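You operate a simulated robot arm through the tools that you are given. There is no shell and no other tool. Be economical: measure what you need, move in short steps, check, and stop when the job is done.

You run a simulated two-armed robot. Do the job below in one go: nothing can be reset, and whatever is moved stays where it is left.

TASK
Shut and latch the press, set air level low, turn on the inner air, then close the mould.
Fine: do not start it; heat and minutes stay as they are.

It is judged by the outcome, as a careful person would: the job done as asked, and still so three seconds after it is handed in. It fails if anything else is knocked over, pushed out of place, dropped, spilled or broken.

THE ROBOT
Two 7-joint arms with fingered hands on one trunk that stands fixed in place. Base frame: the origin is at the foot of the trunk, x ahead of it, y to its left, z up. Readings come in mm, rad, newtons and seconds.
The left shoulder is at [90, 128, 1134], the right one opposite. With the tool pointing down near the work surface each hand reaches from about 100 to 820 mm from the base axis, measured 20 degrees to its own side. Payload 5 kg a hand.
The TCP of each hand is the grasp point between the finger pads, 37 mm short of the fingertips. In the tool frame z runs along the fingers and y along their closing line. Largest opening 124 mm; the body of the gripper starts 43 mm behind the TCP. The gripper is a hand of 3 fingers: y runs from the thumb to the fingers, the wrist lies at [-21, -116, -203] in the tool frame, and closing takes about 1.5 s.
Orientation is told as [roll, pitch, yaw] about the base's x, y, z axes, in that order, counted from this pose: with the fingers straight down and the wrist toward the robot, the tool's x, y and z point along [0, 1, 0], [1, 0, 0] and [0, 0, -1] of the base frame.

THE INTERFACE
- The arms move only by the tool servo_tool. It takes "left_commands", "right_commands" or both (then of equal length, played together; a hand with none holds still); each is a list of rows, each a list of 6 numbers: the shift along the tool's x, y, z in mm, then the turn, a rotation vector about the tool's x, y, z in rad. In form: [[tx, ty, tz, rx, ry, rz], ...]. A call has 1 to 10 rows; each row is the pose to reach, as a shift and turn from the pose commanded when the call began, along the tool's axes at that moment. "left_fingers" and "right_fingers" are, for a hand that has rows, the closure in counts, from 0 (fully open) to 255 (shut), set as the call begins (left out, the last holds). Rows are played at 5 a second. More than 50 mm and 0.15 rad between two rows, or a gripper value outside its range, and nothing of the call is played. Where a pose cannot be reached the arm comes as near as it can. A force on the tool above 50 N (or 10 N above the force at the start of the call, whichever is more), or a blocked arm, ends the call early, and 0.2 s more pass. Each finger travels about 45 mm/s and halts on what it meets, pressing with about 29 N; the grip force reading is that of the motor and also rises with nothing between the fingers. The clock runs only during rows and for 0.2 s after the last one: add rows that repeat a pose to give the fingers time. It gives the time, the measured TCP pose, the force on the tool (base axes), the opening and the grip force at its end, in the units of the frame above (readings bear some noise), with the torque about the TCP (base axes, N m) and any sound that the robot's microphone picked up.
- Cameras (640 x 400 px; columns grow to the right, rows downward): "scene" is now at [236.7, -49.5, 1332.3]; the picture's right is [-0.66, -0.76, 0.00], its down [-0.23, 0.20, -0.95] and it looks along [0.72, -0.63, -0.30] (base axes); focal length 214 px, centre (320, 200). "left" rides on the left gripper at [-72, -104, -154] in its tool frame; the picture's right is [-0.83, -0.26, 0.49], its down [0.51, -0.72, 0.47] and it looks along [0.23, 0.64, 0.73] (tool axes); focal length 243 px, centre (320, 200). "right" rides on the right gripper at [72, -104, -154] in its tool frame; the picture's right is [-0.83, 0.26, -0.49], its down [-0.51, -0.72, 0.47] and it looks along [-0.23, 0.64, 0.73] (tool axes); focal length 243 px, centre (320, 200).
- grab_frame(camera): a new picture of that camera. The clock stands still meanwhile.
- slide_trunk(by): slides the trunk up (or, below 0, down) by that many mm; the arms and the scene camera ride with it, the base frame stays. It gives what a move gives, with no picture.
- set_fingers(index, middle, thumb_bend, thumb_turn, hand): sets how far each is bent, from 0 (flat) to 100 (curled in); at 30 the hand is open as for a grip, at 70 the pads meet at the TCP. One left out holds its place. A second passes; each finger stops where it meets its share of the squeeze, and holds until it gets a number again. A gripper value or a shape takes the hand back. It gives what a move gives, with no picture; readings hold the bend of each and the force on the fingers (four entries, about 0 where the hand has none), thumb and palm. thumb_turn goes from beside the hand (0) to across from the fingers (100), as for a grip.
- set_grasp(shape, hand): the hand has 3 fingers and takes this shape, open, in about a second: jaw (thumb against the fingers, like two jaws); tri (thumb and two fingers); tip (a fingertip pinch); poke (one finger out to press); point (the index stretched); flat (the hand flat); cup (the hand cupped); fist (a fist). The gripper value then closes the fingers along that shape, each until it touches; the sizes above hold for jaw. It gives what a move gives, with no picture.
- turn_head(pan, tilt): turns the head with the scene camera to pan (to the left, within 1.396 rad either way) and tilt (down, from -0.506 to 1.204), counted from straight ahead of the robot. It gives what a move gives.
- locate(camera, pixels): there is no depth. For up to 12 entries [column, row, z] of the newest picture of that camera ("zoom" is the newest enlarged one), the place [x, y] in the base frame at which the ray of that pixel passes the height z, good to about 2 mm, but the place of the scene camera against the robot may be out by one fixed shift of up to 18 mm in any direction. The clock stands still meanwhile.
- zoom(camera, box): a new picture of the part [left, top, right, bottom] of that camera's present view, enlarged. The clock stands still meanwhile.
- close_job(): hands the job in; it is judged then, once.

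Work in short steps. Measure before you move; look again where a grasp or a placing could have gone wrong, and mend it. You have 80 turns and 48 pictures in all, those below and enlarged ones among them. Open the grippers and draw the arms clear of the work before you hand the job in, unless the task says otherwise; then end with one line.

The tools are called as name(argument=value, ...) on one line, values as JSON. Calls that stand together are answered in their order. servo_tool: Moves the arms, as the interface text tells. Its arguments: {"type":"object","properties":{"left_commands":{"type":"array"},"left_fingers":{"type":"number"},"right_commands":{"type":"array"},"right_fingers":{"type":"number"}},"required":[]} The other tools are called the same way: slide_trunk (by) slides the trunk up or down; set_grasp (shape, hand) gives the hand a shape; set_fingers (index, middle, thumb_bend, thumb_turn, hand) moves the fingers one by one; turn_head (pan, tilt) turns the head that bears the scene camera; grab_frame (camera) takes a picture; locate (camera, pixels) gives the place at which the rays of pixels pass given heights; zoom (camera, box) takes an enlarged picture of a part of a camera's view; close_job () hands the job in.

At the start:

```text
t: 0.0
left_ee_pos: [691.3, -50.1, 1286.7]
left_orientation: [-0.001, -0.001, 0.0]
left_force: [-0.9, 0.0, 0.2]
left_ft_torque: [-0.01, 0.02, -0.01]
left_grip_width: 123.7
left_grip_force: 0.2
left_shape: jaw
left_bend: [30.0, 30.0, 30.0, 98.0]
left_finger forces: [0.0, 0.0, 0.0, 0.1, 0.1, 0.0]
right_ee_pos: [229.2, -346.9, 1328.4]
right_orientation: [-0.001, -0.004, 0.002]
right_force: [0.6, 0.0, 0.4]
right_ft_torque: [0.0, 0.02, 0.0]
right_grip_width: 123.6
right_grip_force: 0.0
right_shape: jaw
right_bend: [30.0, 30.0, 30.0, 98.0]
right_finger forces: [0.0, 0.1, 0.1, 0.0, 0.1, 0.0]
trunk travel left (down, up): [-325.0, 238.0]
head pan, tilt: [-0.716, 0.305]
```

scene: 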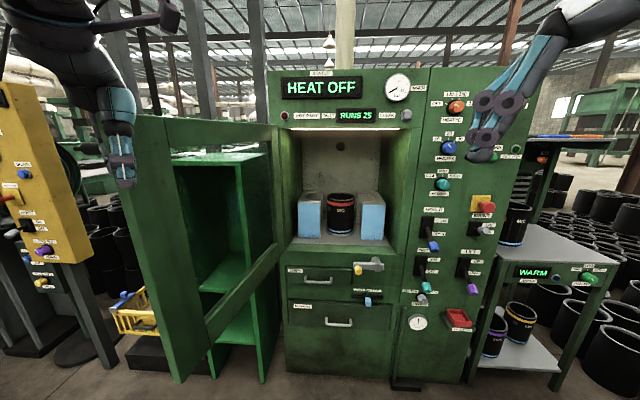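
right: 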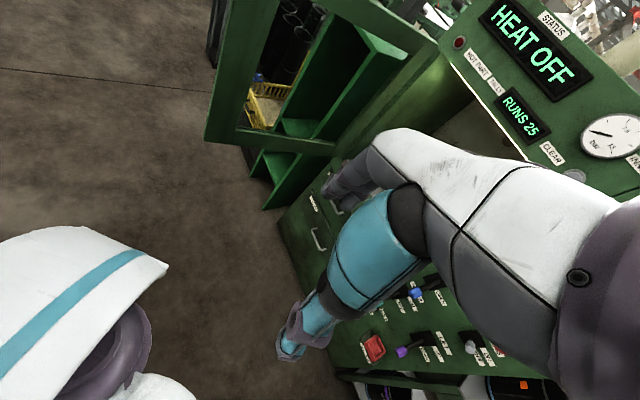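
left: 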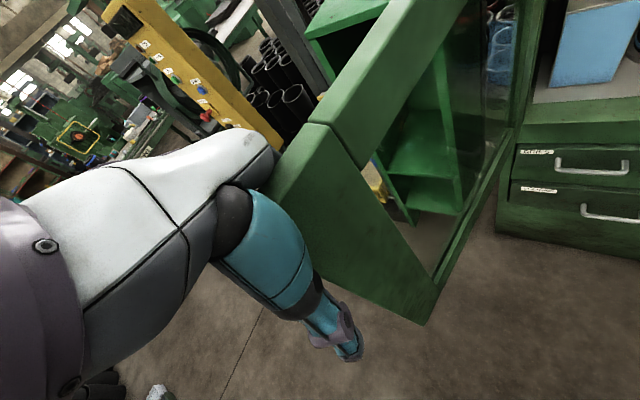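

The scene shows the press with an open guard door at left and a column of controls at right. I zoom to read the labels.

zoom(camera="scene", box=[390, 80, 530, 200])

zoom(camera="scene", box=[390, 190, 530, 340])

zoom(camera="scene", box=[270, 60, 430, 160])

zoom(camera="scene", box=[270, 240, 430, 340])

```text
3.33 times, centred on (460, 140) of scene
```

zoom: 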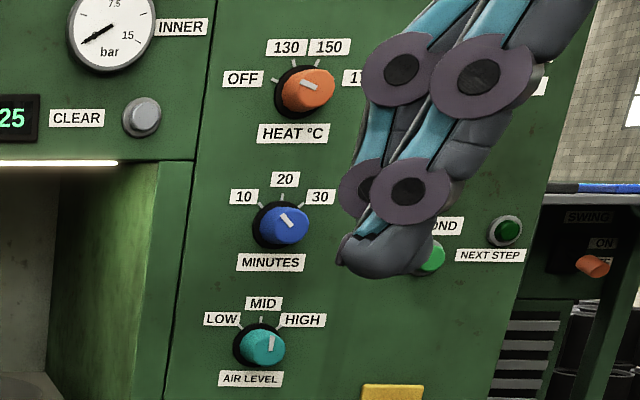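

```text
2.67 times, centred on (460, 265) of scene
```

zoom: 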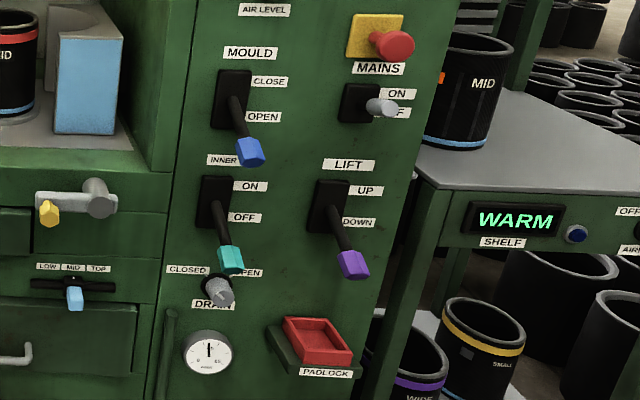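

```text
4.00 times, centred on (350, 110) of scene
```

zoom: 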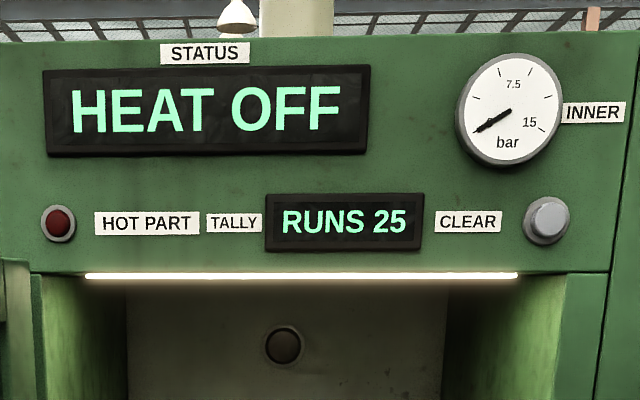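

```text
4.00 times, centred on (350, 290) of scene
```

zoom: 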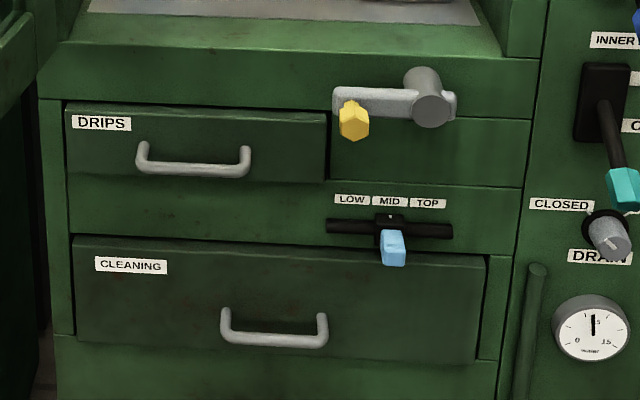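

I estimate the front plane of the press from its floor contact points in the scene picture.

grab_frame(camera="scene")

locate(camera="scene", pixels=[[286, 373, 0], [390, 378, 0], [462, 383, 0], [286, 373, 100], [462, 383, 100], [183, 383, 0], [372, 265, 900], [372, 265, 800]])

```text
40 pictures are left
```

scene: 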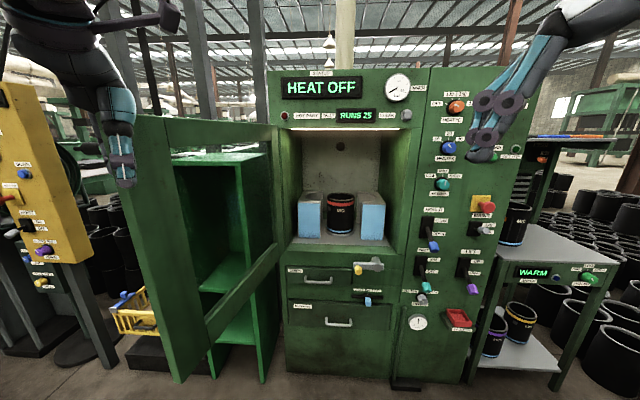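

```text
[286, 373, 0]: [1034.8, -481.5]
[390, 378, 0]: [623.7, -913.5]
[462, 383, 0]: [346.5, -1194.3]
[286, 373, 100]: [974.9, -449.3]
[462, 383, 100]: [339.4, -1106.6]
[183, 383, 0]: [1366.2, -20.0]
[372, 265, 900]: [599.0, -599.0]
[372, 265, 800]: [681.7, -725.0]
```

I triangulate with the left-camera picture: door bottom corner and the drawer handles are visible in both views.

locate(camera="left", pixels=[[425, 325, 800], [425, 325, 700], [557, 170, 800], [557, 170, 700], [583, 217, 700], [583, 217, 600], [312, 122, 1400], [312, 122, 1300]])

locate(camera="scene", pixels=[[183, 383, 800], [183, 383, 700], [304, 283, 800], [304, 283, 700], [325, 327, 700], [325, 327, 600], [137, 116, 1400], [137, 116, 1350]])

```text
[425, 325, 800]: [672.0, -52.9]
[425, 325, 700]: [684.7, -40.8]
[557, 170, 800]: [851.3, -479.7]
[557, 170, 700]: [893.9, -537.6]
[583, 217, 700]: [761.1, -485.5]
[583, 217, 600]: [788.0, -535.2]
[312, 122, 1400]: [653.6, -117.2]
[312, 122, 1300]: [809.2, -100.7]
```

```text
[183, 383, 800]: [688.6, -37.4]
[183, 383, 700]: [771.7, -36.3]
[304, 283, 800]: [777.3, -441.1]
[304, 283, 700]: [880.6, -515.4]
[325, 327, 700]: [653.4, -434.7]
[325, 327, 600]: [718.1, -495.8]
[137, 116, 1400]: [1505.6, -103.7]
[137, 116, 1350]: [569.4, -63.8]
```

The door's free end seems to be at about (675,-48, 810..1355), very near the left hand at col 120. I zoom there before moving.

zoom(camera="scene", box=[60, 60, 300, 210])

zoom(camera="left", box=[200, 80, 520, 360])

```text
2.67 times, centred on (180, 135) of scene
```

zoom: 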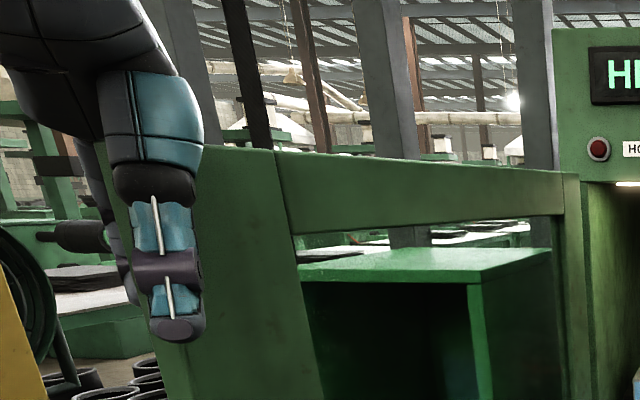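

```text
1.43 times, centred on (360, 220) of left
```

zoom: 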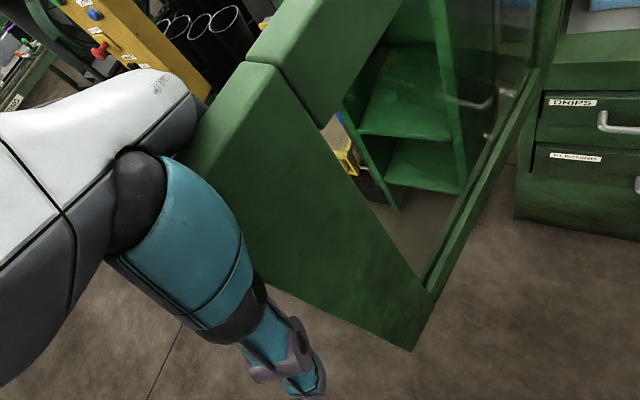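

I pin down the door's line: hinge-side bottom rail and stile bottom corner in the left picture, at z≈810, and stile width.

locate(camera="zoom", pixels=[[412, 350, 810], [438, 303, 810], [543, 85, 810], [543, 75, 810], [275, 68, 1360], [245, 62, 1360], [388, 0, 1360], [425, 288, 860], [425, 288, 900], [528, 72, 860]])

locate(camera="scene", pixels=[[280, 252, 810], [278, 258, 810], [210, 343, 810], [183, 383, 810], [370, 265, 740], [442, 184, 1100]])

```text
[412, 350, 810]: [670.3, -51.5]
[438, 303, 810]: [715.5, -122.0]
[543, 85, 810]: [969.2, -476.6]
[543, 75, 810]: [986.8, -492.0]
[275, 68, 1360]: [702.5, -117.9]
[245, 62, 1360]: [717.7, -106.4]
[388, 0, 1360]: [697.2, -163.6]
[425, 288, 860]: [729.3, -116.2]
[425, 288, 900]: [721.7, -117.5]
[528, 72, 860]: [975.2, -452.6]
```

```text
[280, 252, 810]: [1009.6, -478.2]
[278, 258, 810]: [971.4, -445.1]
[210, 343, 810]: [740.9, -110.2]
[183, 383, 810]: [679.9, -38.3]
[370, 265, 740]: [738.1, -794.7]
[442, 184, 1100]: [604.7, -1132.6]
```

The door's free edge is at about (670,-52), hinge ≈(980,-480), top z≈1360, and the left hand straddles that edge. I raise the left hand first, then move it to +y off the edge.

servo_tool(left_commands=[[0, 0, -25, 0, 0, 0], [0, 0, -45, 0, 0, 0], [30, 0, -45, 0, 0, 0], [60, 0, -45, 0, 0, 0], [90, 0, -45, 0, 0, 0], [120, 0, -45, 0, 0, 0], [120, 0, -45, 0, 0, 0]])

```text
t: 1.6
left_ee_pos: [691.7, 68.6, 1331.2]
left_orientation: [0.0, 0.002, -0.001]
left_force: [0.3, -1.2, -0.8]
left_ft_torque: [-0.01, -0.04, 0.03]
left_grip_width: 123.7
left_grip_force: 0.0
left_shape: jaw
left_bend: [30.0, 30.0, 30.0, 98.0]
left_finger forces: [0.0, 0.0, 0.0, 0.2, 0.1, 0.0]
right_ee_pos: [229.3, -349.6, 1327.5]
right_orientation: [0.001, -0.002, -0.001]
right_force: [0.3, 1.3, 0.1]
right_ft_torque: [0.06, -0.05, 0.02]
right_grip_width: 123.5
right_grip_force: 0.1
right_shape: jaw
right_bend: [30.0, 30.0, 30.0, 98.0]
right_finger forces: [0.0, 0.0, 0.1, 0.0, 0.0, 0.0]
trunk travel left (down, up): [-325.0, 238.0]
head pan, tilt: [-0.716, 0.305]
```

Clear. I close the left fingers into a compact pole and look.

servo_tool(left_commands=[[0, 0, 0, 0, 0, 0], [0, 0, 0, 0, 0, 0], [0, 0, 0, 0, 0, 0], [0, 0, 0, 0, 0, 0], [0, 0, 0, 0, 0, 0], [0, 0, 0, 0, 0, 0], [0, 0, 0, 0, 0, 0]], left_fingers=255)

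grab_frame(camera="left")

```text
t: 3.2
left_ee_pos: [691.9, 70.5, 1332.3]
left_orientation: [-0.001, 0.002, 0.001]
left_force: [0.9, -0.6, 0.1]
left_ft_torque: [-0.03, 0.0, 0.0]
left_grip_width: 0.0
left_grip_force: 3.9
left_shape: jaw
left_bend: [70.0, 70.0, 56.0, 100.0]
left_finger forces: [0.0, 0.0, 0.0, 0.0, 0.0, 0.0]
right_ee_pos: [229.2, -346.4, 1329.0]
right_orientation: [0.0, -0.002, 0.0]
right_force: [1.3, 0.4, -0.6]
right_ft_torque: [0.03, 0.0, 0.01]
right_grip_width: 123.8
right_grip_force: 0.1
right_shape: jaw
right_bend: [30.0, 30.0, 30.0, 98.0]
right_finger forces: [0.0, 0.0, 0.0, 0.1, 0.0, 0.0]
trunk travel left (down, up): [-325.0, 238.0]
head pan, tilt: [-0.716, 0.305]
```

```text
37 pictures are left
```

left: 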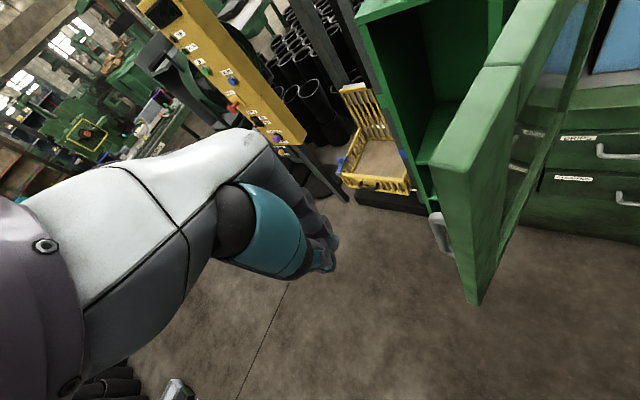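

The door has an outer handle, out of my way at (440,230). I move the closed hand to the outer side of the door near its free edge, with a small gap.

servo_tool(left_commands=[[0, 40, 0, 0, 0, 0], [0, 68, 0, 0, 0, 0], [-35, 68, 0, 0, 0, 0], [-70, 68, 0, 0, 0, 0], [-105, 68, 0, 0, 0, 0], [-105, 68, 0, 0, 0, 0]])

grab_frame(camera="scene")

```text
t: 4.6
left_ee_pos: [759.2, -35.5, 1333.4]
left_orientation: [-0.001, -0.001, 0.0]
left_force: [0.2, 0.3, 0.7]
left_ft_torque: [-0.01, 0.05, 0.0]
left_grip_width: 0.2
left_grip_force: 29.1
left_shape: jaw
left_bend: [70.0, 70.0, 56.0, 100.0]
left_finger forces: [0.0, 0.1, 0.0, 0.0, 0.0, 0.0]
right_ee_pos: [229.8, -346.4, 1328.4]
right_orientation: [0.001, -0.002, 0.0]
right_force: [0.1, 0.3, 0.7]
right_ft_torque: [-0.02, -0.01, -0.02]
right_grip_width: 123.7
right_grip_force: 0.0
right_shape: jaw
right_bend: [30.0, 30.0, 30.0, 98.0]
right_finger forces: [0.0, 0.0, 0.0, 0.0, 0.0, 0.0]
trunk travel left (down, up): [-325.0, 238.0]
head pan, tilt: [-0.716, 0.305]
```

```text
36 pictures are left
```

scene: 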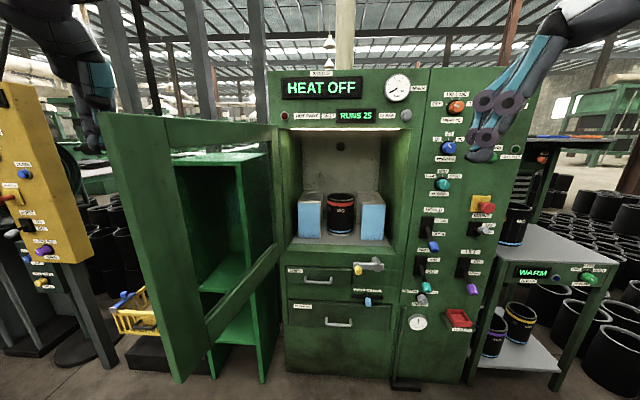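

The hand is now behind the door's top corner (100,115). I push slowly along the arc.

servo_tool(left_commands=[[-13, -12, 0, 0, 0, 0], [-26, -24, 0, 0, 0, 0], [-39, -39, 0, 0, 0, 0], [-52, -54, 0, 0, 0, 0], [-64, -70, 0, 0, 0, 0], [-77, -87, 0, 0, 0, 0], [-90, -104, 0, 0, 0, 0], [-104, -121, 0, 0, 0, 0], [-119, -134, 0, 0, 0, 0], [-136, -147, 0, 0, 0, 0]])

grab_frame(camera="scene")

```text
t: 6.8
left_ee_pos: [612.2, -173.0, 1331.5]
left_orientation: [0.001, 0.001, 0.0]
left_force: [-0.5, 0.3, 0.1]
left_ft_torque: [0.04, -0.01, 0.05]
left_grip_width: 0.0
left_grip_force: 28.6
left_shape: jaw
left_bend: [70.0, 70.0, 56.0, 100.0]
left_finger forces: [0.1, 0.1, 0.0, 0.0, 0.1, 0.1]
right_ee_pos: [228.6, -349.6, 1328.0]
right_orientation: [0.002, -0.002, 0.001]
right_force: [-0.5, 0.1, -0.2]
right_ft_torque: [0.04, -0.03, 0.02]
right_grip_width: 123.5
right_grip_force: 0.1
right_shape: jaw
right_bend: [30.0, 30.0, 30.0, 98.0]
right_finger forces: [0.1, 0.1, 0.1, 0.0, 0.1, 0.1]
trunk travel left (down, up): [-325.0, 238.0]
head pan, tilt: [-0.716, 0.305]
```

```text
35 pictures are left
```

scene: 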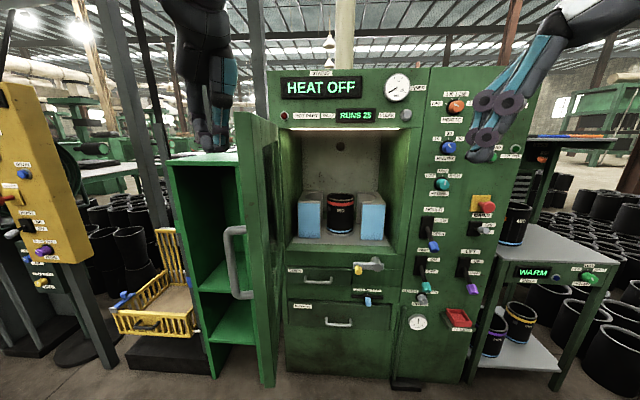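

The door follows well (edge now at col ~255). I continue along the arc.

servo_tool(left_commands=[[-16, -13, 0, 0, 0, 0], [-32, -25, 0, 0, 0, 0], [-50, -38, 0, 0, 0, 0], [-68, -50, 0, 0, 0, 0], [-83, -59, 0, 0, 0, 0], [-99, -68, 0, 0, 0, 0], [-115, -75, 0, 0, 0, 0], [-132, -82, 0, 0, 0, 0], [-158, -90, 0, 0, 0, 0], [-185, -98, 0, 0, 0, 0]])

grab_frame(camera="scene")

```text
t: 9.0
left_ee_pos: [515.5, -356.1, 1332.5]
left_orientation: [-0.002, 0.001, 0.001]
left_force: [0.0, 0.5, 0.3]
left_ft_torque: [0.06, 0.0, 0.03]
left_grip_width: 0.0
left_grip_force: 28.7
left_shape: jaw
left_bend: [70.0, 70.0, 56.0, 100.0]
left_finger forces: [0.0, 0.0, 0.0, 0.0, 0.0, 0.0]
right_ee_pos: [228.9, -349.7, 1328.5]
right_orientation: [0.001, -0.001, -0.001]
right_force: [0.1, -0.9, -0.4]
right_ft_torque: [0.07, 0.02, 0.01]
right_grip_width: 123.6
right_grip_force: 0.1
right_shape: jaw
right_bend: [30.0, 30.0, 30.0, 98.0]
right_finger forces: [0.0, 0.0, 0.0, 0.0, 0.0, 0.0]
trunk travel left (down, up): [-325.0, 238.0]
head pan, tilt: [-0.716, 0.305]
```

```text
34 pictures are left
```

scene: 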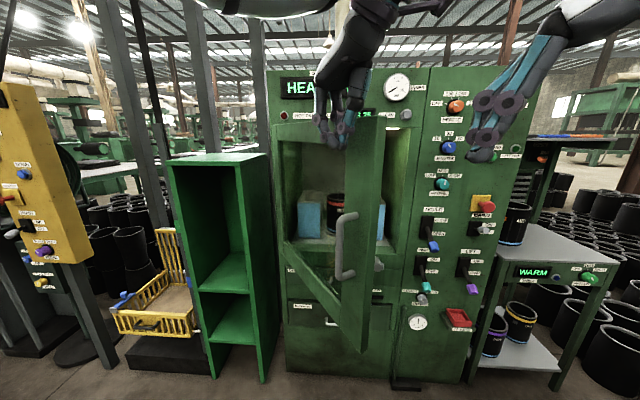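

The door is past half-way, and the left arm nears its limit. I withdraw the left hand to +y while starting to pitch the right hand forward to take over pushing.

servo_tool(left_commands=[[45, 0, 0, 0, 0, 0], [90, 0, 0, 0, 0, 0], [135, 0, 0, 0, 0, 0], [180, 0, 0, 0, 0, 0], [225, 0, 0, 0, 0, 0], [270, 0, 0, 0, 0, 0], [315, 0, 0, 0, 0, 0], [360, 0, 0, 0, 0, 0], [405, 0, 0, 0, 0, 0], [450, 0, 0, 0, 0, 0]], right_commands=[[0, 0, 0, 0, 0, 0], [0, 0, 0, 0, 0, 0], [0, 0, 0, 0, 0, 0], [0, 20, 10, -0.14, 0, 0], [0, 40, 20, -0.28, 0, 0], [0, 60, 35, -0.42, 0, 0], [0, 80, 50, -0.56, 0, 0], [0, 100, 65, -0.7, 0, 0], [0, 120, 80, -0.84, 0, 0], [0, 140, 95, -0.98, 0, 0]], right_fingers=255)

```text
t: 11.2
left_ee_pos: [514.2, 96.6, 1334.3]
left_orientation: [0.001, 0.0, 0.001]
left_force: [0.3, 0.8, -0.3]
left_ft_torque: [-0.01, 0.01, 0.01]
left_grip_width: 0.0
left_grip_force: 29.2
left_shape: jaw
left_bend: [70.0, 70.0, 56.0, 100.0]
left_finger forces: [0.0, 0.0, 0.0, 0.0, 0.0, 0.1]
right_ee_pos: [406.1, -463.9, 1326.9]
right_orientation: [-0.004, -0.981, 0.007]
right_force: [0.5, -0.4, -0.3]
right_ft_torque: [0.01, 0.02, 0.0]
right_grip_width: 0.2
right_grip_force: 28.9
right_shape: jaw
right_bend: [70.0, 70.0, 56.0, 100.0]
right_finger forces: [0.0, 0.0, 0.0, 0.0, 0.1, 0.0]
right hand out of reach, approached as far as the arm can: row 6, 7, 8, 9, 10
trunk travel left (down, up): [-325.0, 238.0]
head pan, tilt: [-0.716, 0.305]
```

The right hand drifted to (406,-464,1327), as the near pose wasn't reachable. I look.

grab_frame(camera="scene")

```text
33 pictures are left
```

scene: 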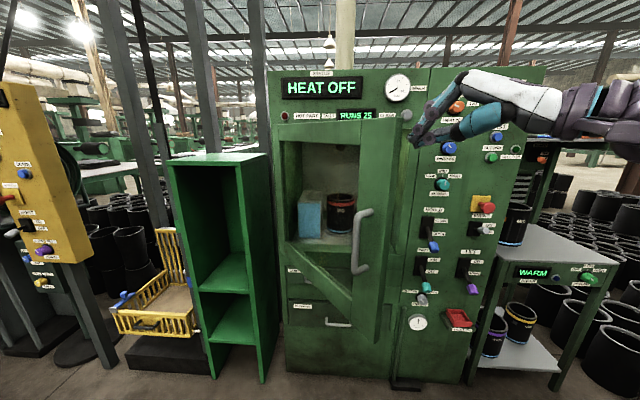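

locate(camera="scene", pixels=[[378, 343, 810], [362, 232, 1080]])

```text
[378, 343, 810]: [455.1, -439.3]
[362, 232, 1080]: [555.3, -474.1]
```

The door edge is about (455,-450), right in front of the right fingertips. I back the right hand off toward the robot and +y, returning it to fingers-down.

servo_tool(right_commands=[[0, -13, -20, 0.07, 0, 0], [0, -22, -33, 0.21, 0, 0], [25, -30, -45, 0.35, 0, 0], [50, -37, -55, 0.49, 0, 0], [75, -37, -55, 0.63, 0, 0], [100, -37, -55, 0.77, 0, 0], [125, -37, -55, 0.91, 0, 0], [135, -37, -55, 0.98, 0, 0], [135, -37, -55, 0.98, 0, 0]])

```text
t: 13.2
left_ee_pos: [512.5, 94.2, 1335.8]
left_orientation: [0.001, -0.002, 0.002]
left_force: [-0.5, 0.9, 0.5]
left_ft_torque: [-0.02, -0.04, 0.01]
left_grip_width: 0.1
left_grip_force: 28.4
left_shape: jaw
left_bend: [70.0, 70.0, 56.0, 100.0]
left_finger forces: [0.0, 0.0, 0.0, 0.0, 0.0, 0.0]
right_ee_pos: [337.0, -329.8, 1324.3]
right_orientation: [0.0, -0.002, 0.0]
right_force: [-0.3, -0.7, 0.7]
right_ft_torque: [-0.02, -0.05, 0.0]
right_grip_width: 0.2
right_grip_force: 29.3
right_shape: jaw
right_bend: [70.0, 70.0, 56.0, 100.0]
right_finger forces: [0.0, 0.1, 0.1, 0.1, 0.1, 0.0]
trunk travel left (down, up): [-325.0, 238.0]
head pan, tilt: [-0.716, 0.305]
```

Right hand is at (337,-330). I swing it to the outer side of the door at (540,-370), then push in -y.

servo_tool(right_commands=[[0, 50, 0, 0, 0, 0], [-10, 100, 0, 0, 0, 0], [-25, 150, 0, 0, 0, 0], [-40, 200, 0, 0, 0, 0], [-65, 203, 0, 0, 0, 0], [-90, 203, 0, 0, 0, 0], [-115, 203, 0, 0, 0, 0], [-140, 203, 0, 0, 0, 0], [-165, 203, 0, 0, 0, 0], [-190, 204, 0, 0, 0, 0]])

grab_frame(camera="scene")

```text
refused: row 2 steps farther than a row can; nothing moved
```

```text
32 pictures are left
```

scene: 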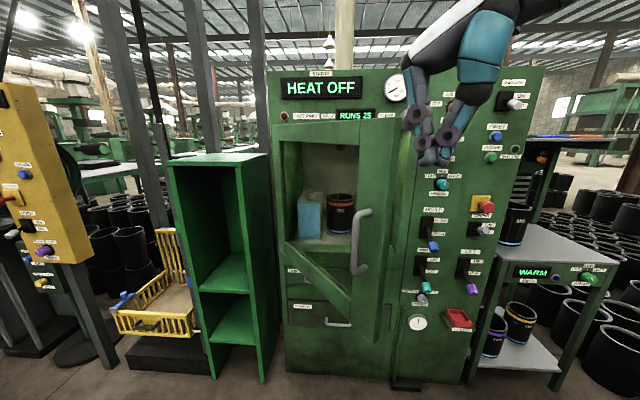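

Door is still at the same place (edge col ~395). Same plan with smaller steps.

servo_tool(right_commands=[[0, 45, 0, 0, 0, 0], [-5, 90, 0, 0, 0, 0], [-12, 135, 0, 0, 0, 0], [-20, 175, 0, 0, 0, 0], [-40, 203, 0, 0, 0, 0], [-70, 203, 0, 0, 0, 0], [-95, 203, 0, 0, 0, 0], [-120, 203, 0, 0, 0, 0], [-150, 203, 0, 0, 0, 0], [-185, 204, 0, 0, 0, 0]])

grab_frame(camera="scene")

```text
t: 15.4
left_ee_pos: [514.1, 91.8, 1335.0]
left_orientation: [0.0, 0.0, 0.001]
left_force: [0.4, -0.3, -0.1]
left_ft_torque: [0.01, 0.01, 0.01]
left_grip_width: 0.0
left_grip_force: 29.1
left_shape: jaw
left_bend: [70.0, 70.0, 56.0, 100.0]
left_finger forces: [0.0, 0.0, 0.0, 0.0, 0.0, 0.0]
right_ee_pos: [544.7, -514.1, 1324.1]
right_orientation: [0.003, -0.001, 0.002]
right_force: [0.4, -0.8, -1.2]
right_ft_torque: [0.04, -0.01, 0.01]
right_grip_width: 0.0
right_grip_force: 28.9
right_shape: jaw
right_bend: [70.0, 70.0, 56.0, 100.0]
right_finger forces: [0.0, 0.1, 0.0, 0.0, 0.1, 0.1]
trunk travel left (down, up): [-325.0, 238.0]
head pan, tilt: [-0.716, 0.305]
```

```text
31 pictures are left
```

scene: 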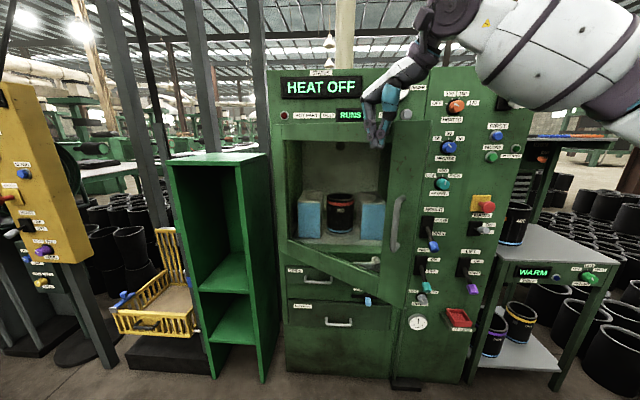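

Door is at about 195°. I continue pushing on the arc while yawing the right hand clockwise.

servo_tool(right_commands=[[-20, 0, 0, 0, 0, 0.1], [-41, 0, 0, 0, 0, 0.2], [-60, 4, 0, 0, 0, 0.3], [-78, 8, 0, 0, 0, 0.4], [-97, 13, 0, 0, 0, 0.5], [-116, 19, 0, 0, 0, 0.6], [-134, 26, 0, 0, 0, 0.7], [-151, 34, 0, 0, 0, 0.77]])

```text
t: 17.2
left_ee_pos: [515.4, 94.8, 1334.9]
left_orientation: [0.001, 0.0, 0.001]
left_force: [-0.1, -0.8, -0.1]
left_ft_torque: [-0.06, 0.01, 0.01]
left_grip_width: 0.1
left_grip_force: 28.6
left_shape: jaw
left_bend: [70.0, 70.0, 56.0, 100.0]
left_finger forces: [0.0, 0.0, 0.1, 0.0, 0.0, 0.0]
right_ee_pos: [578.0, -666.6, 1323.2]
right_orientation: [0.0, -0.001, -0.773]
right_force: [-0.5, -0.3, 0.5]
right_ft_torque: [0.0, 0.01, -0.02]
right_grip_width: 0.0
right_grip_force: 28.8
right_shape: jaw
right_bend: [70.0, 70.0, 56.0, 100.0]
right_finger forces: [0.0, 0.0, 0.0, 0.0, 0.0, 0.0]
trunk travel left (down, up): [-325.0, 238.0]
head pan, tilt: [-0.716, 0.305]
```

Reached. I keep pushing along the tool's y (into the machine front) until closed or resistance.

servo_tool(right_commands=[[2, 15, 0, 0, 0, 0], [4, 30, 0, 0, 0, 0], [6, 45, 0, 0, 0, 0], [8, 60, 0, 0, 0, 0], [10, 75, 0, 0, 0, 0], [12, 90, 0, 0, 0, 0], [14, 105, 0, 0, 0, 0], [14, 120, 0, 0, 0, 0]])

grab_frame(camera="scene")

```text
t: 19.0
left_ee_pos: [513.4, 95.2, 1334.6]
left_orientation: [-0.001, 0.0, -0.001]
left_force: [0.5, -0.2, -0.2]
left_ft_torque: [0.02, 0.01, 0.03]
left_grip_width: 0.0
left_grip_force: 29.2
left_shape: jaw
left_bend: [70.0, 70.0, 56.0, 100.0]
left_finger forces: [0.0, 0.0, 0.0, 0.1, 0.1, 0.0]
right_ee_pos: [673.1, -741.3, 1324.4]
right_orientation: [0.0, 0.0, -0.771]
right_force: [-0.4, 1.1, -0.4]
right_ft_torque: [-0.07, 0.05, -0.02]
right_grip_width: 0.0
right_grip_force: 29.0
right_shape: jaw
right_bend: [70.0, 70.0, 56.0, 100.0]
right_finger forces: [0.1, 0.8, 0.0, 0.0, 0.1, 0.1]
trunk travel left (down, up): [-325.0, 238.0]
head pan, tilt: [-0.716, 0.305]
```

```text
30 pictures are left
```

scene: 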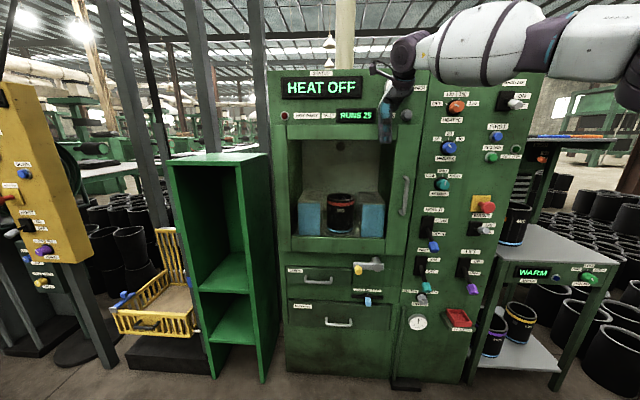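

The door looks (almost) shut. I push a bit further until it resists.

servo_tool(right_commands=[[0, 6, 0, 0, 0, 0], [0, 12, 0, 0, 0, 0], [0, 18, 0, 0, 0, 0], [0, 24, 0, 0, 0, 0], [0, 30, 0, 0, 0, 0]])

zoom(camera="scene", box=[270, 60, 430, 320])

```text
t: 19.9
left_ee_pos: [507.3, 98.1, 1336.2]
left_orientation: [-0.002, -0.004, -0.001]
left_force: [-0.7, 0.1, -0.1]
left_ft_torque: [0.04, 0.0, -0.02]
left_grip_width: 0.0
left_grip_force: 28.7
left_shape: jaw
left_bend: [70.0, 70.0, 56.0, 100.0]
left_finger forces: [0.1, 0.0, 0.0, 0.0, 0.1, 0.1]
right_ee_pos: [680.1, -745.6, 1330.3]
right_orientation: [0.003, 0.0, -0.769]
right_force: [-32.6, 28.0, -0.7]
right_ft_torque: [-0.58, -0.71, -0.8]
right_grip_width: 0.3
right_grip_force: 28.9
right_shape: jaw
right_bend: [70.0, 70.0, 57.0, 100.0]
right_finger forces: [0.1, 41.6, 0.0, 0.0, 0.1, 0.0]
trunk travel left (down, up): [-325.0, 238.0]
head pan, tilt: [-0.716, 0.305]
stopped in row 4 (right hand): the force on the tool passed its limit at 54 N (the readings are from after the stop); the commanded pose is now the measured one
```

```text
1.54 times, centred on (350, 190) of scene
```

zoom: 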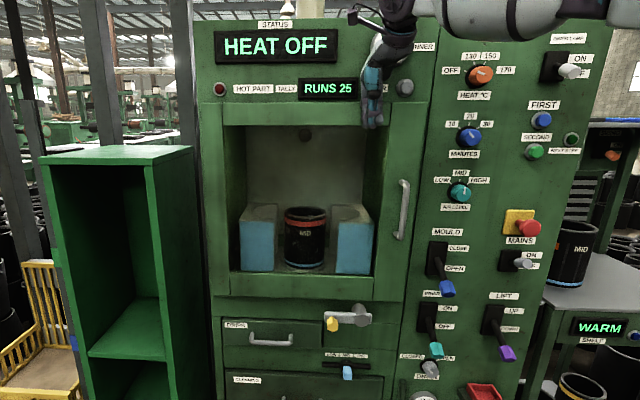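

The door is shut (force 43 N at contact, D≈1025). I back the right hand 180 mm off, then take a wrist picture of the panel for measurement.

servo_tool(right_commands=[[0, -20, 0, 0, 0, 0], [0, -60, 0, 0, 0, 0], [0, -100, 0, 0, 0, 0], [0, -140, 0, 0, 0, 0], [0, -180, 0, 0, 0, 0]])

slide_trunk(by=-200)

grab_frame(camera="right")

grab_frame(camera="scene")

```text
t: 21.1
left_ee_pos: [512.0, 96.0, 1336.6]
left_orientation: [-0.003, -0.004, 0.003]
left_force: [0.3, -0.1, 0.1]
left_ft_torque: [0.01, -0.05, -0.01]
left_grip_width: 0.1
left_grip_force: 28.8
left_shape: jaw
left_bend: [70.0, 70.0, 56.0, 100.0]
left_finger forces: [0.0, 0.0, 0.0, 0.0, 0.1, 0.0]
right_ee_pos: [552.8, -626.1, 1327.6]
right_orientation: [0.001, 0.0, -0.769]
right_force: [-0.5, -0.2, 0.2]
right_ft_torque: [-0.06, -0.02, -0.02]
right_grip_width: 0.0
right_grip_force: 29.1
right_shape: jaw
right_bend: [70.0, 70.0, 57.0, 100.0]
right_finger forces: [0.0, 0.1, 0.1, 0.0, 0.0, 0.0]
trunk travel left (down, up): [-325.0, 238.0]
head pan, tilt: [-0.716, 0.305]
```

```text
t: 23.3
left_ee_pos: [514.3, 95.5, 1135.5]
left_orientation: [-0.001, -0.001, 0.002]
left_force: [0.1, 0.2, 1.0]
left_ft_torque: [-0.03, 0.01, -0.01]
left_grip_width: 0.0
left_grip_force: 29.5
left_shape: jaw
left_bend: [70.0, 70.0, 56.0, 100.0]
left_finger forces: [0.1, 0.1, 0.0, 0.0, 0.1, 0.1]
right_ee_pos: [557.5, -627.7, 1124.6]
right_orientation: [0.001, 0.002, -0.77]
right_force: [0.1, 0.1, 0.4]
right_ft_torque: [0.05, -0.01, 0.02]
right_grip_width: 0.3
right_grip_force: 28.9
right_shape: jaw
right_bend: [70.0, 70.0, 57.0, 100.0]
right_finger forces: [0.1, 0.0, 0.0, 0.0, 0.0, 0.0]
trunk travel left (down, up): [-125.0, 438.0]
head pan, tilt: [-0.716, 0.305]
```

```text
28 pictures are left
```

right: 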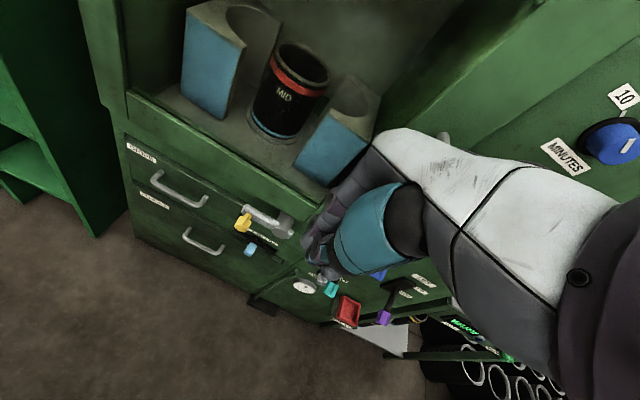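

```text
27 pictures are left
```

scene: 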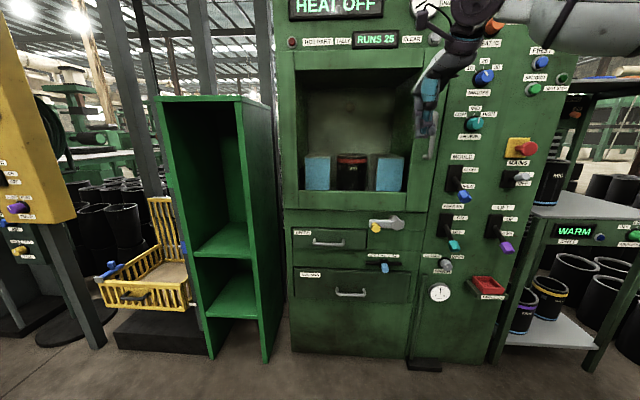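

I locate the latch knob (yellow at right px (243,222)), its pivot (288,228), and others across both views.

locate(camera="right", pixels=[[243, 222, 760], [243, 222, 720], [287, 231, 760], [287, 231, 720], [250, 248, 660], [250, 248, 620], [384, 318, 780], [384, 318, 740], [331, 289, 720], [331, 289, 680]])

locate(camera="scene", pixels=[[375, 228, 760], [375, 228, 720], [397, 222, 760], [397, 222, 720], [385, 267, 660], [385, 267, 620], [507, 247, 780], [507, 247, 740], [454, 245, 780], [454, 245, 740], [476, 124, 1120], [476, 124, 1160]])

zoom(camera="scene", box=[280, 200, 440, 300])

zoom(camera="scene", box=[420, 90, 560, 280])

```text
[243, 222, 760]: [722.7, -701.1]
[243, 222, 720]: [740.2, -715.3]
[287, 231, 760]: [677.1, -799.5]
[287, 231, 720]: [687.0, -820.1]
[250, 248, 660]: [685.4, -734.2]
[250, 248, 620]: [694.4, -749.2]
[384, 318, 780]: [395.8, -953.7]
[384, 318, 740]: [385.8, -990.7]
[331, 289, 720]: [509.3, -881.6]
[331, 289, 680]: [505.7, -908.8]
```

```text
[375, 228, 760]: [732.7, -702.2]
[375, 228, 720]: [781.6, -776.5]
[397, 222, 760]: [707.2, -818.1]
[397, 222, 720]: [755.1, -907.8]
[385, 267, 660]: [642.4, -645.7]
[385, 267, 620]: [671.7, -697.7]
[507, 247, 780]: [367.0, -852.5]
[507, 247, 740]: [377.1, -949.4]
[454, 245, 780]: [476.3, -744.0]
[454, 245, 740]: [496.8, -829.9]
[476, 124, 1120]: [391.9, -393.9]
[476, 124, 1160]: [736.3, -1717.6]
```

```text
4.00 times, centred on (360, 250) of scene
```

zoom: 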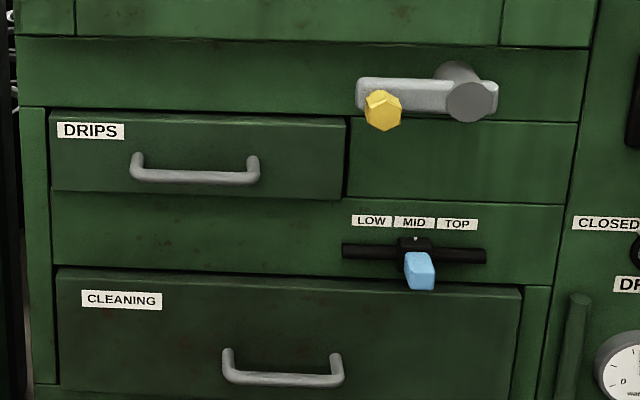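

```text
2.11 times, centred on (490, 185) of scene
```

zoom: 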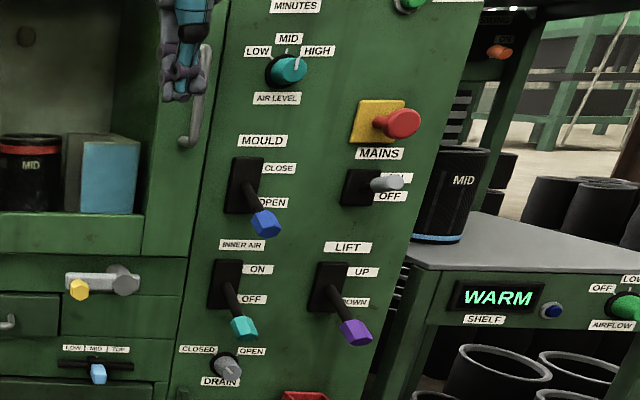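

Knob ≈ (717,-697,772) (D≈1000, A≈0 in machine axes), hub ≈ A 90, z≈782. I pitch the right hand forward to point at the machine, lowering to z≈900 at a safe depth.

servo_tool(right_commands=[[6, -4, 22, -0.145, 0, 0], [12, -8, 44, -0.29, 0, 0], [18, -12, 66, -0.435, 0, 0], [24, -16, 88, -0.58, 0, 0], [30, -20, 110, -0.725, 0, 0], [36, -24, 132, -0.87, 0, 0], [42, -28, 154, -1.015, 0, 0], [48, -32, 176, -1.16, 0, 0], [55, -36, 198, -1.305, 0, 0], [62, -40, 225, -1.45, 0, 0]])

```text
t: 25.5
left_ee_pos: [514.1, 93.7, 1135.1]
left_orientation: [0.0, 0.0, 0.001]
left_force: [-1.1, -1.2, -0.2]
left_ft_torque: [0.0, -0.02, 0.0]
left_grip_width: 0.1
left_grip_force: 28.7
left_shape: jaw
left_bend: [70.0, 70.0, 56.0, 100.0]
left_finger forces: [0.0, 0.0, 0.0, 0.1, 0.1, 0.1]
right_ee_pos: [573.3, -590.1, 987.7]
right_orientation: [0.002, -0.915, -0.77]
right_force: [0.3, 0.0, -0.4]
right_ft_torque: [0.02, 0.04, 0.03]
right_grip_width: 0.0
right_grip_force: 28.8
right_shape: jaw
right_bend: [70.0, 70.0, 57.0, 100.0]
right_finger forces: [0.0, 0.0, 0.1, 0.0, 0.0, 0.1]
right hand out of reach, approached as far as the arm can: row 7, 8, 9, 10
trunk travel left (down, up): [-125.0, 438.0]
head pan, tilt: [-0.716, 0.305]
```

Pitch was stopped at -0.915 by wrist limits with this roll. I roll the hand 90° (thumb left, fingers right) while levelling it, which suits the forearm better.

servo_tool(right_commands=[[0, 0, 0, -0.043, 0.043, 0.126], [0, 0, 0, -0.085, 0.085, 0.252], [0, 0, 0, -0.128, 0.128, 0.377], [0, 0, 0, -0.171, 0.171, 0.503], [0, 0, 0, -0.214, 0.214, 0.629], [0, 0, 0, -0.256, 0.256, 0.755], [0, 0, 0, -0.299, 0.299, 0.88], [0, 0, 0, -0.342, 0.342, 1.006], [0, 0, 0, -0.385, 0.385, 1.132], [0, 0, 0, -0.427, 0.427, 1.258]])

```text
t: 27.7
left_ee_pos: [514.0, 94.7, 1134.0]
left_orientation: [-0.002, 0.0, 0.002]
left_force: [1.5, 1.1, -0.8]
left_ft_torque: [0.0, 0.02, -0.01]
left_grip_width: 0.0
left_grip_force: 29.3
left_shape: jaw
left_bend: [70.0, 70.0, 56.0, 100.0]
left_finger forces: [0.0, 0.1, 0.1, 0.1, 0.0, 0.0]
right_ee_pos: [575.3, -590.5, 985.1]
right_orientation: [1.474, -0.245, -2.243]
right_force: [-0.7, -0.1, 0.6]
right_ft_torque: [0.03, -0.01, -0.03]
right_grip_width: 0.0
right_grip_force: 29.1
right_shape: jaw
right_bend: [70.0, 70.0, 57.0, 100.0]
right_finger forces: [0.0, 0.0, 0.1, 0.0, 0.0, 0.1]
right hand out of reach, approached as far as the arm can: row 1, 2, 3, 4, 5
trunk travel left (down, up): [-125.0, 438.0]
head pan, tilt: [-0.716, 0.305]
```

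It rolled fine. I finish the last part of the rotation.

servo_tool(right_commands=[[0, 0, 0, -0.043, 0.043, 0.126], [0, 0, 0, -0.0855, 0.0855, 0.252], [0, 0, 0, -0.0855, 0.0855, 0.252]])

grab_frame(camera="right")

grab_frame(camera="scene")

```text
t: 28.5
left_ee_pos: [513.1, 93.6, 1133.3]
left_orientation: [0.0, -0.001, 0.002]
left_force: [0.1, -0.2, 0.2]
left_ft_torque: [-0.01, 0.01, 0.0]
left_grip_width: 0.0
left_grip_force: 28.6
left_shape: jaw
left_bend: [70.0, 70.0, 56.0, 100.0]
left_finger forces: [0.0, 0.0, 0.0, 0.0, 0.0, 0.0]
right_ee_pos: [574.5, -591.6, 983.7]
right_orientation: [1.569, 0.001, -2.343]
right_force: [-0.4, 0.3, 0.1]
right_ft_torque: [-0.06, -0.01, -0.01]
right_grip_width: 0.0
right_grip_force: 29.4
right_shape: jaw
right_bend: [70.0, 70.0, 57.0, 100.0]
right_finger forces: [0.1, 0.1, 0.1, 0.0, 0.0, 0.0]
trunk travel left (down, up): [-125.0, 438.0]
head pan, tilt: [-0.716, 0.305]
```

```text
24 pictures are left
```

right: 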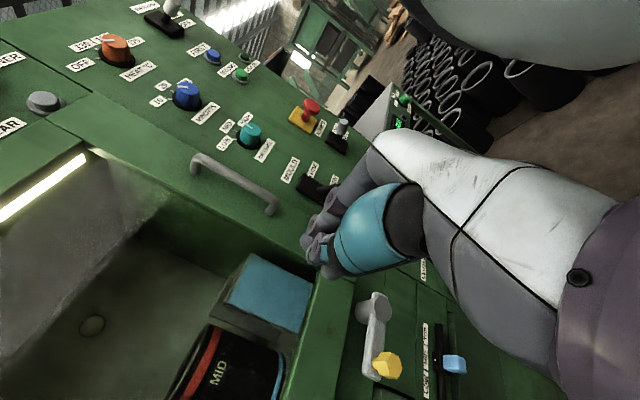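

```text
23 pictures are left
```

scene: 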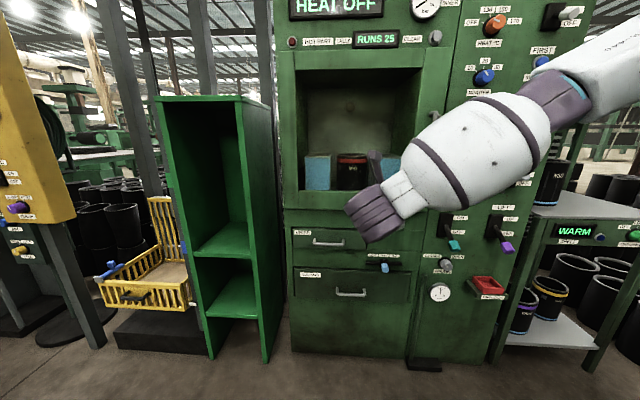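

The orientation is now ideal: tool x up, y machine-right, z into the panel. Knob at A≈0, z≈770; hub A≈73, z≈787. I lower the trunk, then go below the knob at safe depth.

slide_trunk(by=-120)

servo_tool(right_commands=[[-40, -6, 0, 0, 0, 0], [-80, -12, 0, 0, 0, 0], [-120, -18, 0, 0, 0, 0], [-160, -24, 0, 0, 0, 0], [-160, -24, 40, 0, 0, 0], [-160, -24, 80, 0, 0, 0], [-160, -24, 100, 0, 0, 0], [-160, -24, 100, 0, 0, 0]])

grab_frame(camera="right")

```text
t: 30.0
left_ee_pos: [513.9, 94.8, 1013.4]
left_orientation: [-0.002, -0.001, -0.001]
left_force: [-0.4, 0.1, -0.4]
left_ft_torque: [0.02, 0.0, 0.03]
left_grip_width: 0.0
left_grip_force: 29.2
left_shape: jaw
left_bend: [70.0, 70.0, 56.0, 100.0]
left_finger forces: [0.1, 0.1, 0.0, 0.1, 0.0, 0.0]
right_ee_pos: [575.0, -592.8, 864.3]
right_orientation: [1.569, 0.003, -2.339]
right_force: [0.4, -1.3, 0.5]
right_ft_torque: [-0.02, -0.01, -0.01]
right_grip_width: 0.0
right_grip_force: 29.1
right_shape: jaw
right_bend: [70.0, 70.0, 57.0, 100.0]
right_finger forces: [0.0, 0.0, 0.1, 0.1, 0.1, 0.1]
trunk travel left (down, up): [-5.0, 558.0]
head pan, tilt: [-0.716, 0.305]
```

```text
t: 31.8
left_ee_pos: [514.1, 94.0, 1014.9]
left_orientation: [-0.002, -0.001, 0.0]
left_force: [0.7, -0.8, -0.3]
left_ft_torque: [-0.01, 0.01, -0.03]
left_grip_width: 0.0
left_grip_force: 29.3
left_shape: jaw
left_bend: [70.0, 70.0, 56.0, 100.0]
left_finger forces: [0.0, 0.1, 0.1, 0.0, 0.0, 0.0]
right_ee_pos: [662.7, -645.2, 704.4]
right_orientation: [1.571, 0.002, -2.342]
right_force: [1.2, 0.3, 0.0]
right_ft_torque: [-0.03, -0.01, -0.02]
right_grip_width: 0.0
right_grip_force: 28.8
right_shape: jaw
right_bend: [70.0, 70.0, 58.0, 100.0]
right_finger forces: [0.1, 0.0, 0.0, 0.0, 0.1, 0.1]
trunk travel left (down, up): [-5.0, 558.0]
head pan, tilt: [-0.716, 0.305]
```

```text
22 pictures are left
```

right: 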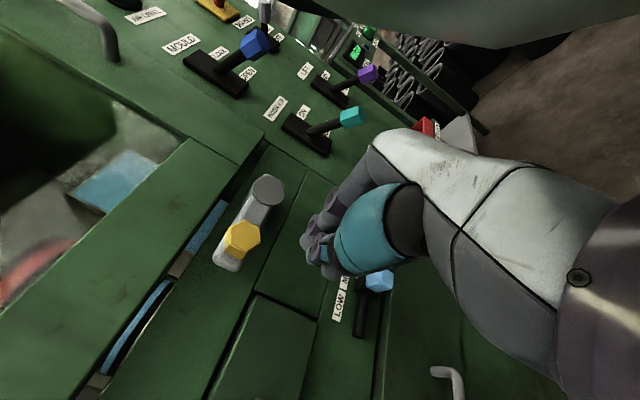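

The view confirms knob (A≈-2,z≈767), hub (A≈68,z≈769). I advance 46 mm beneath the knob, then lift it along the arc in steps.

servo_tool(right_commands=[[0, -2, 16, 0, 0, 0], [0, -2, 32, 0, 0, 0], [0, -2, 46, 0, 0, 0], [12, -2, 46, 0, 0, 0], [23, -3, 46, 0, 0, 0], [33, -5, 46, 0, 0, 0], [43, -8, 46, 0, 0, 0], [54, -8, 46, 0, 0, 0], [64, -8, 46, 0, 0, 0], [64, -8, 46, 0, 0, 0]])

grab_frame(camera="right")

```text
t: 34.0
left_ee_pos: [513.9, 94.8, 1014.8]
left_orientation: [-0.002, 0.0, 0.001]
left_force: [0.5, -0.8, -0.1]
left_ft_torque: [0.01, -0.02, 0.0]
left_grip_width: 0.1
left_grip_force: 28.4
left_shape: jaw
left_bend: [70.0, 70.0, 56.0, 100.0]
left_finger forces: [0.0, 0.1, 0.1, 0.0, 0.0, 0.1]
right_ee_pos: [701.6, -669.7, 767.6]
right_orientation: [1.57, 0.002, -2.341]
right_force: [-0.6, 0.3, -1.7]
right_ft_torque: [0.02, -0.05, 0.0]
right_grip_width: 0.0
right_grip_force: 29.3
right_shape: jaw
right_bend: [70.0, 70.0, 58.0, 100.0]
right_finger forces: [1.1, 0.0, 0.0, 0.0, 0.1, 0.1]
trunk travel left (down, up): [-5.0, 558.0]
head pan, tilt: [-0.716, 0.305]
```

```text
21 pictures are left
```

right: 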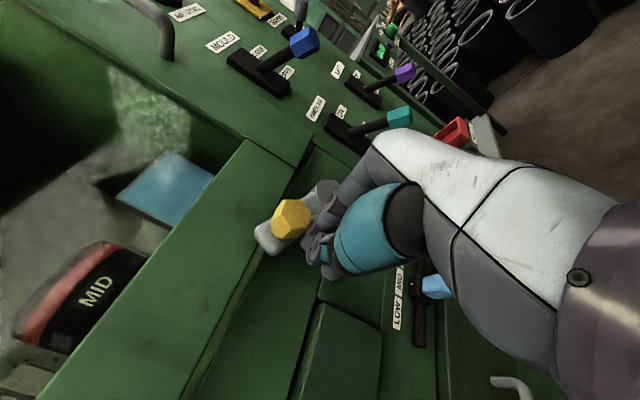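

The knob is rising as computed (now A≈3,z≈804). I continue the arc to vertical.

servo_tool(right_commands=[[11, 3, 0, 0, 0, 0], [21, 7, 0, 0, 0, 0], [31, 12, 0, 0, 0, 0], [40, 18, 0, 0, 0, 0], [49, 25, 0, 0, 0, 0], [57, 32, 0, 0, 0, 0], [64, 40, 0, 0, 0, 0], [70, 49, 0, 0, 0, 0], [70, 56, 0, 0, 0, 0], [70, 62, 0, 0, 0, 0]])

grab_frame(camera="right")

```text
t: 36.2
left_ee_pos: [515.4, 97.1, 1012.5]
left_orientation: [-0.003, 0.002, -0.001]
left_force: [0.3, -0.5, 0.3]
left_ft_torque: [0.0, 0.01, 0.0]
left_grip_width: 0.0
left_grip_force: 29.4
left_shape: jaw
left_bend: [70.0, 70.0, 56.0, 100.0]
left_finger forces: [0.0, 0.0, 0.1, 0.0, 0.0, 0.0]
right_ee_pos: [661.0, -712.5, 839.0]
right_orientation: [1.57, -0.002, -2.336]
right_force: [14.1, 23.9, -2.9]
right_ft_torque: [-0.28, 0.11, 0.28]
right_grip_width: 0.0
right_grip_force: 28.8
right_shape: jaw
right_bend: [70.0, 70.0, 57.0, 100.0]
right_finger forces: [26.7, 0.0, 0.0, 0.0, 0.0, 0.1]
trunk travel left (down, up): [-5.0, 558.0]
head pan, tilt: [-0.716, 0.305]
```

```text
20 pictures are left
```

right: 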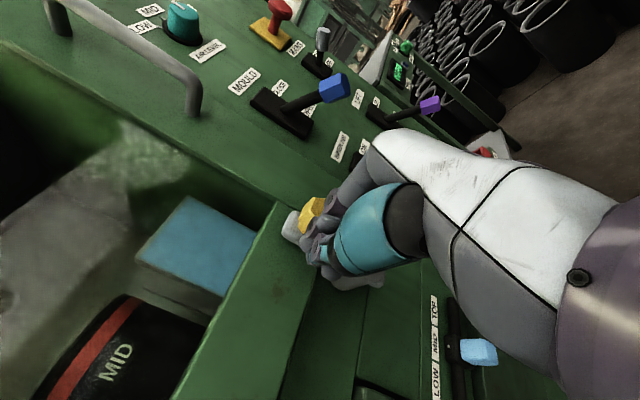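

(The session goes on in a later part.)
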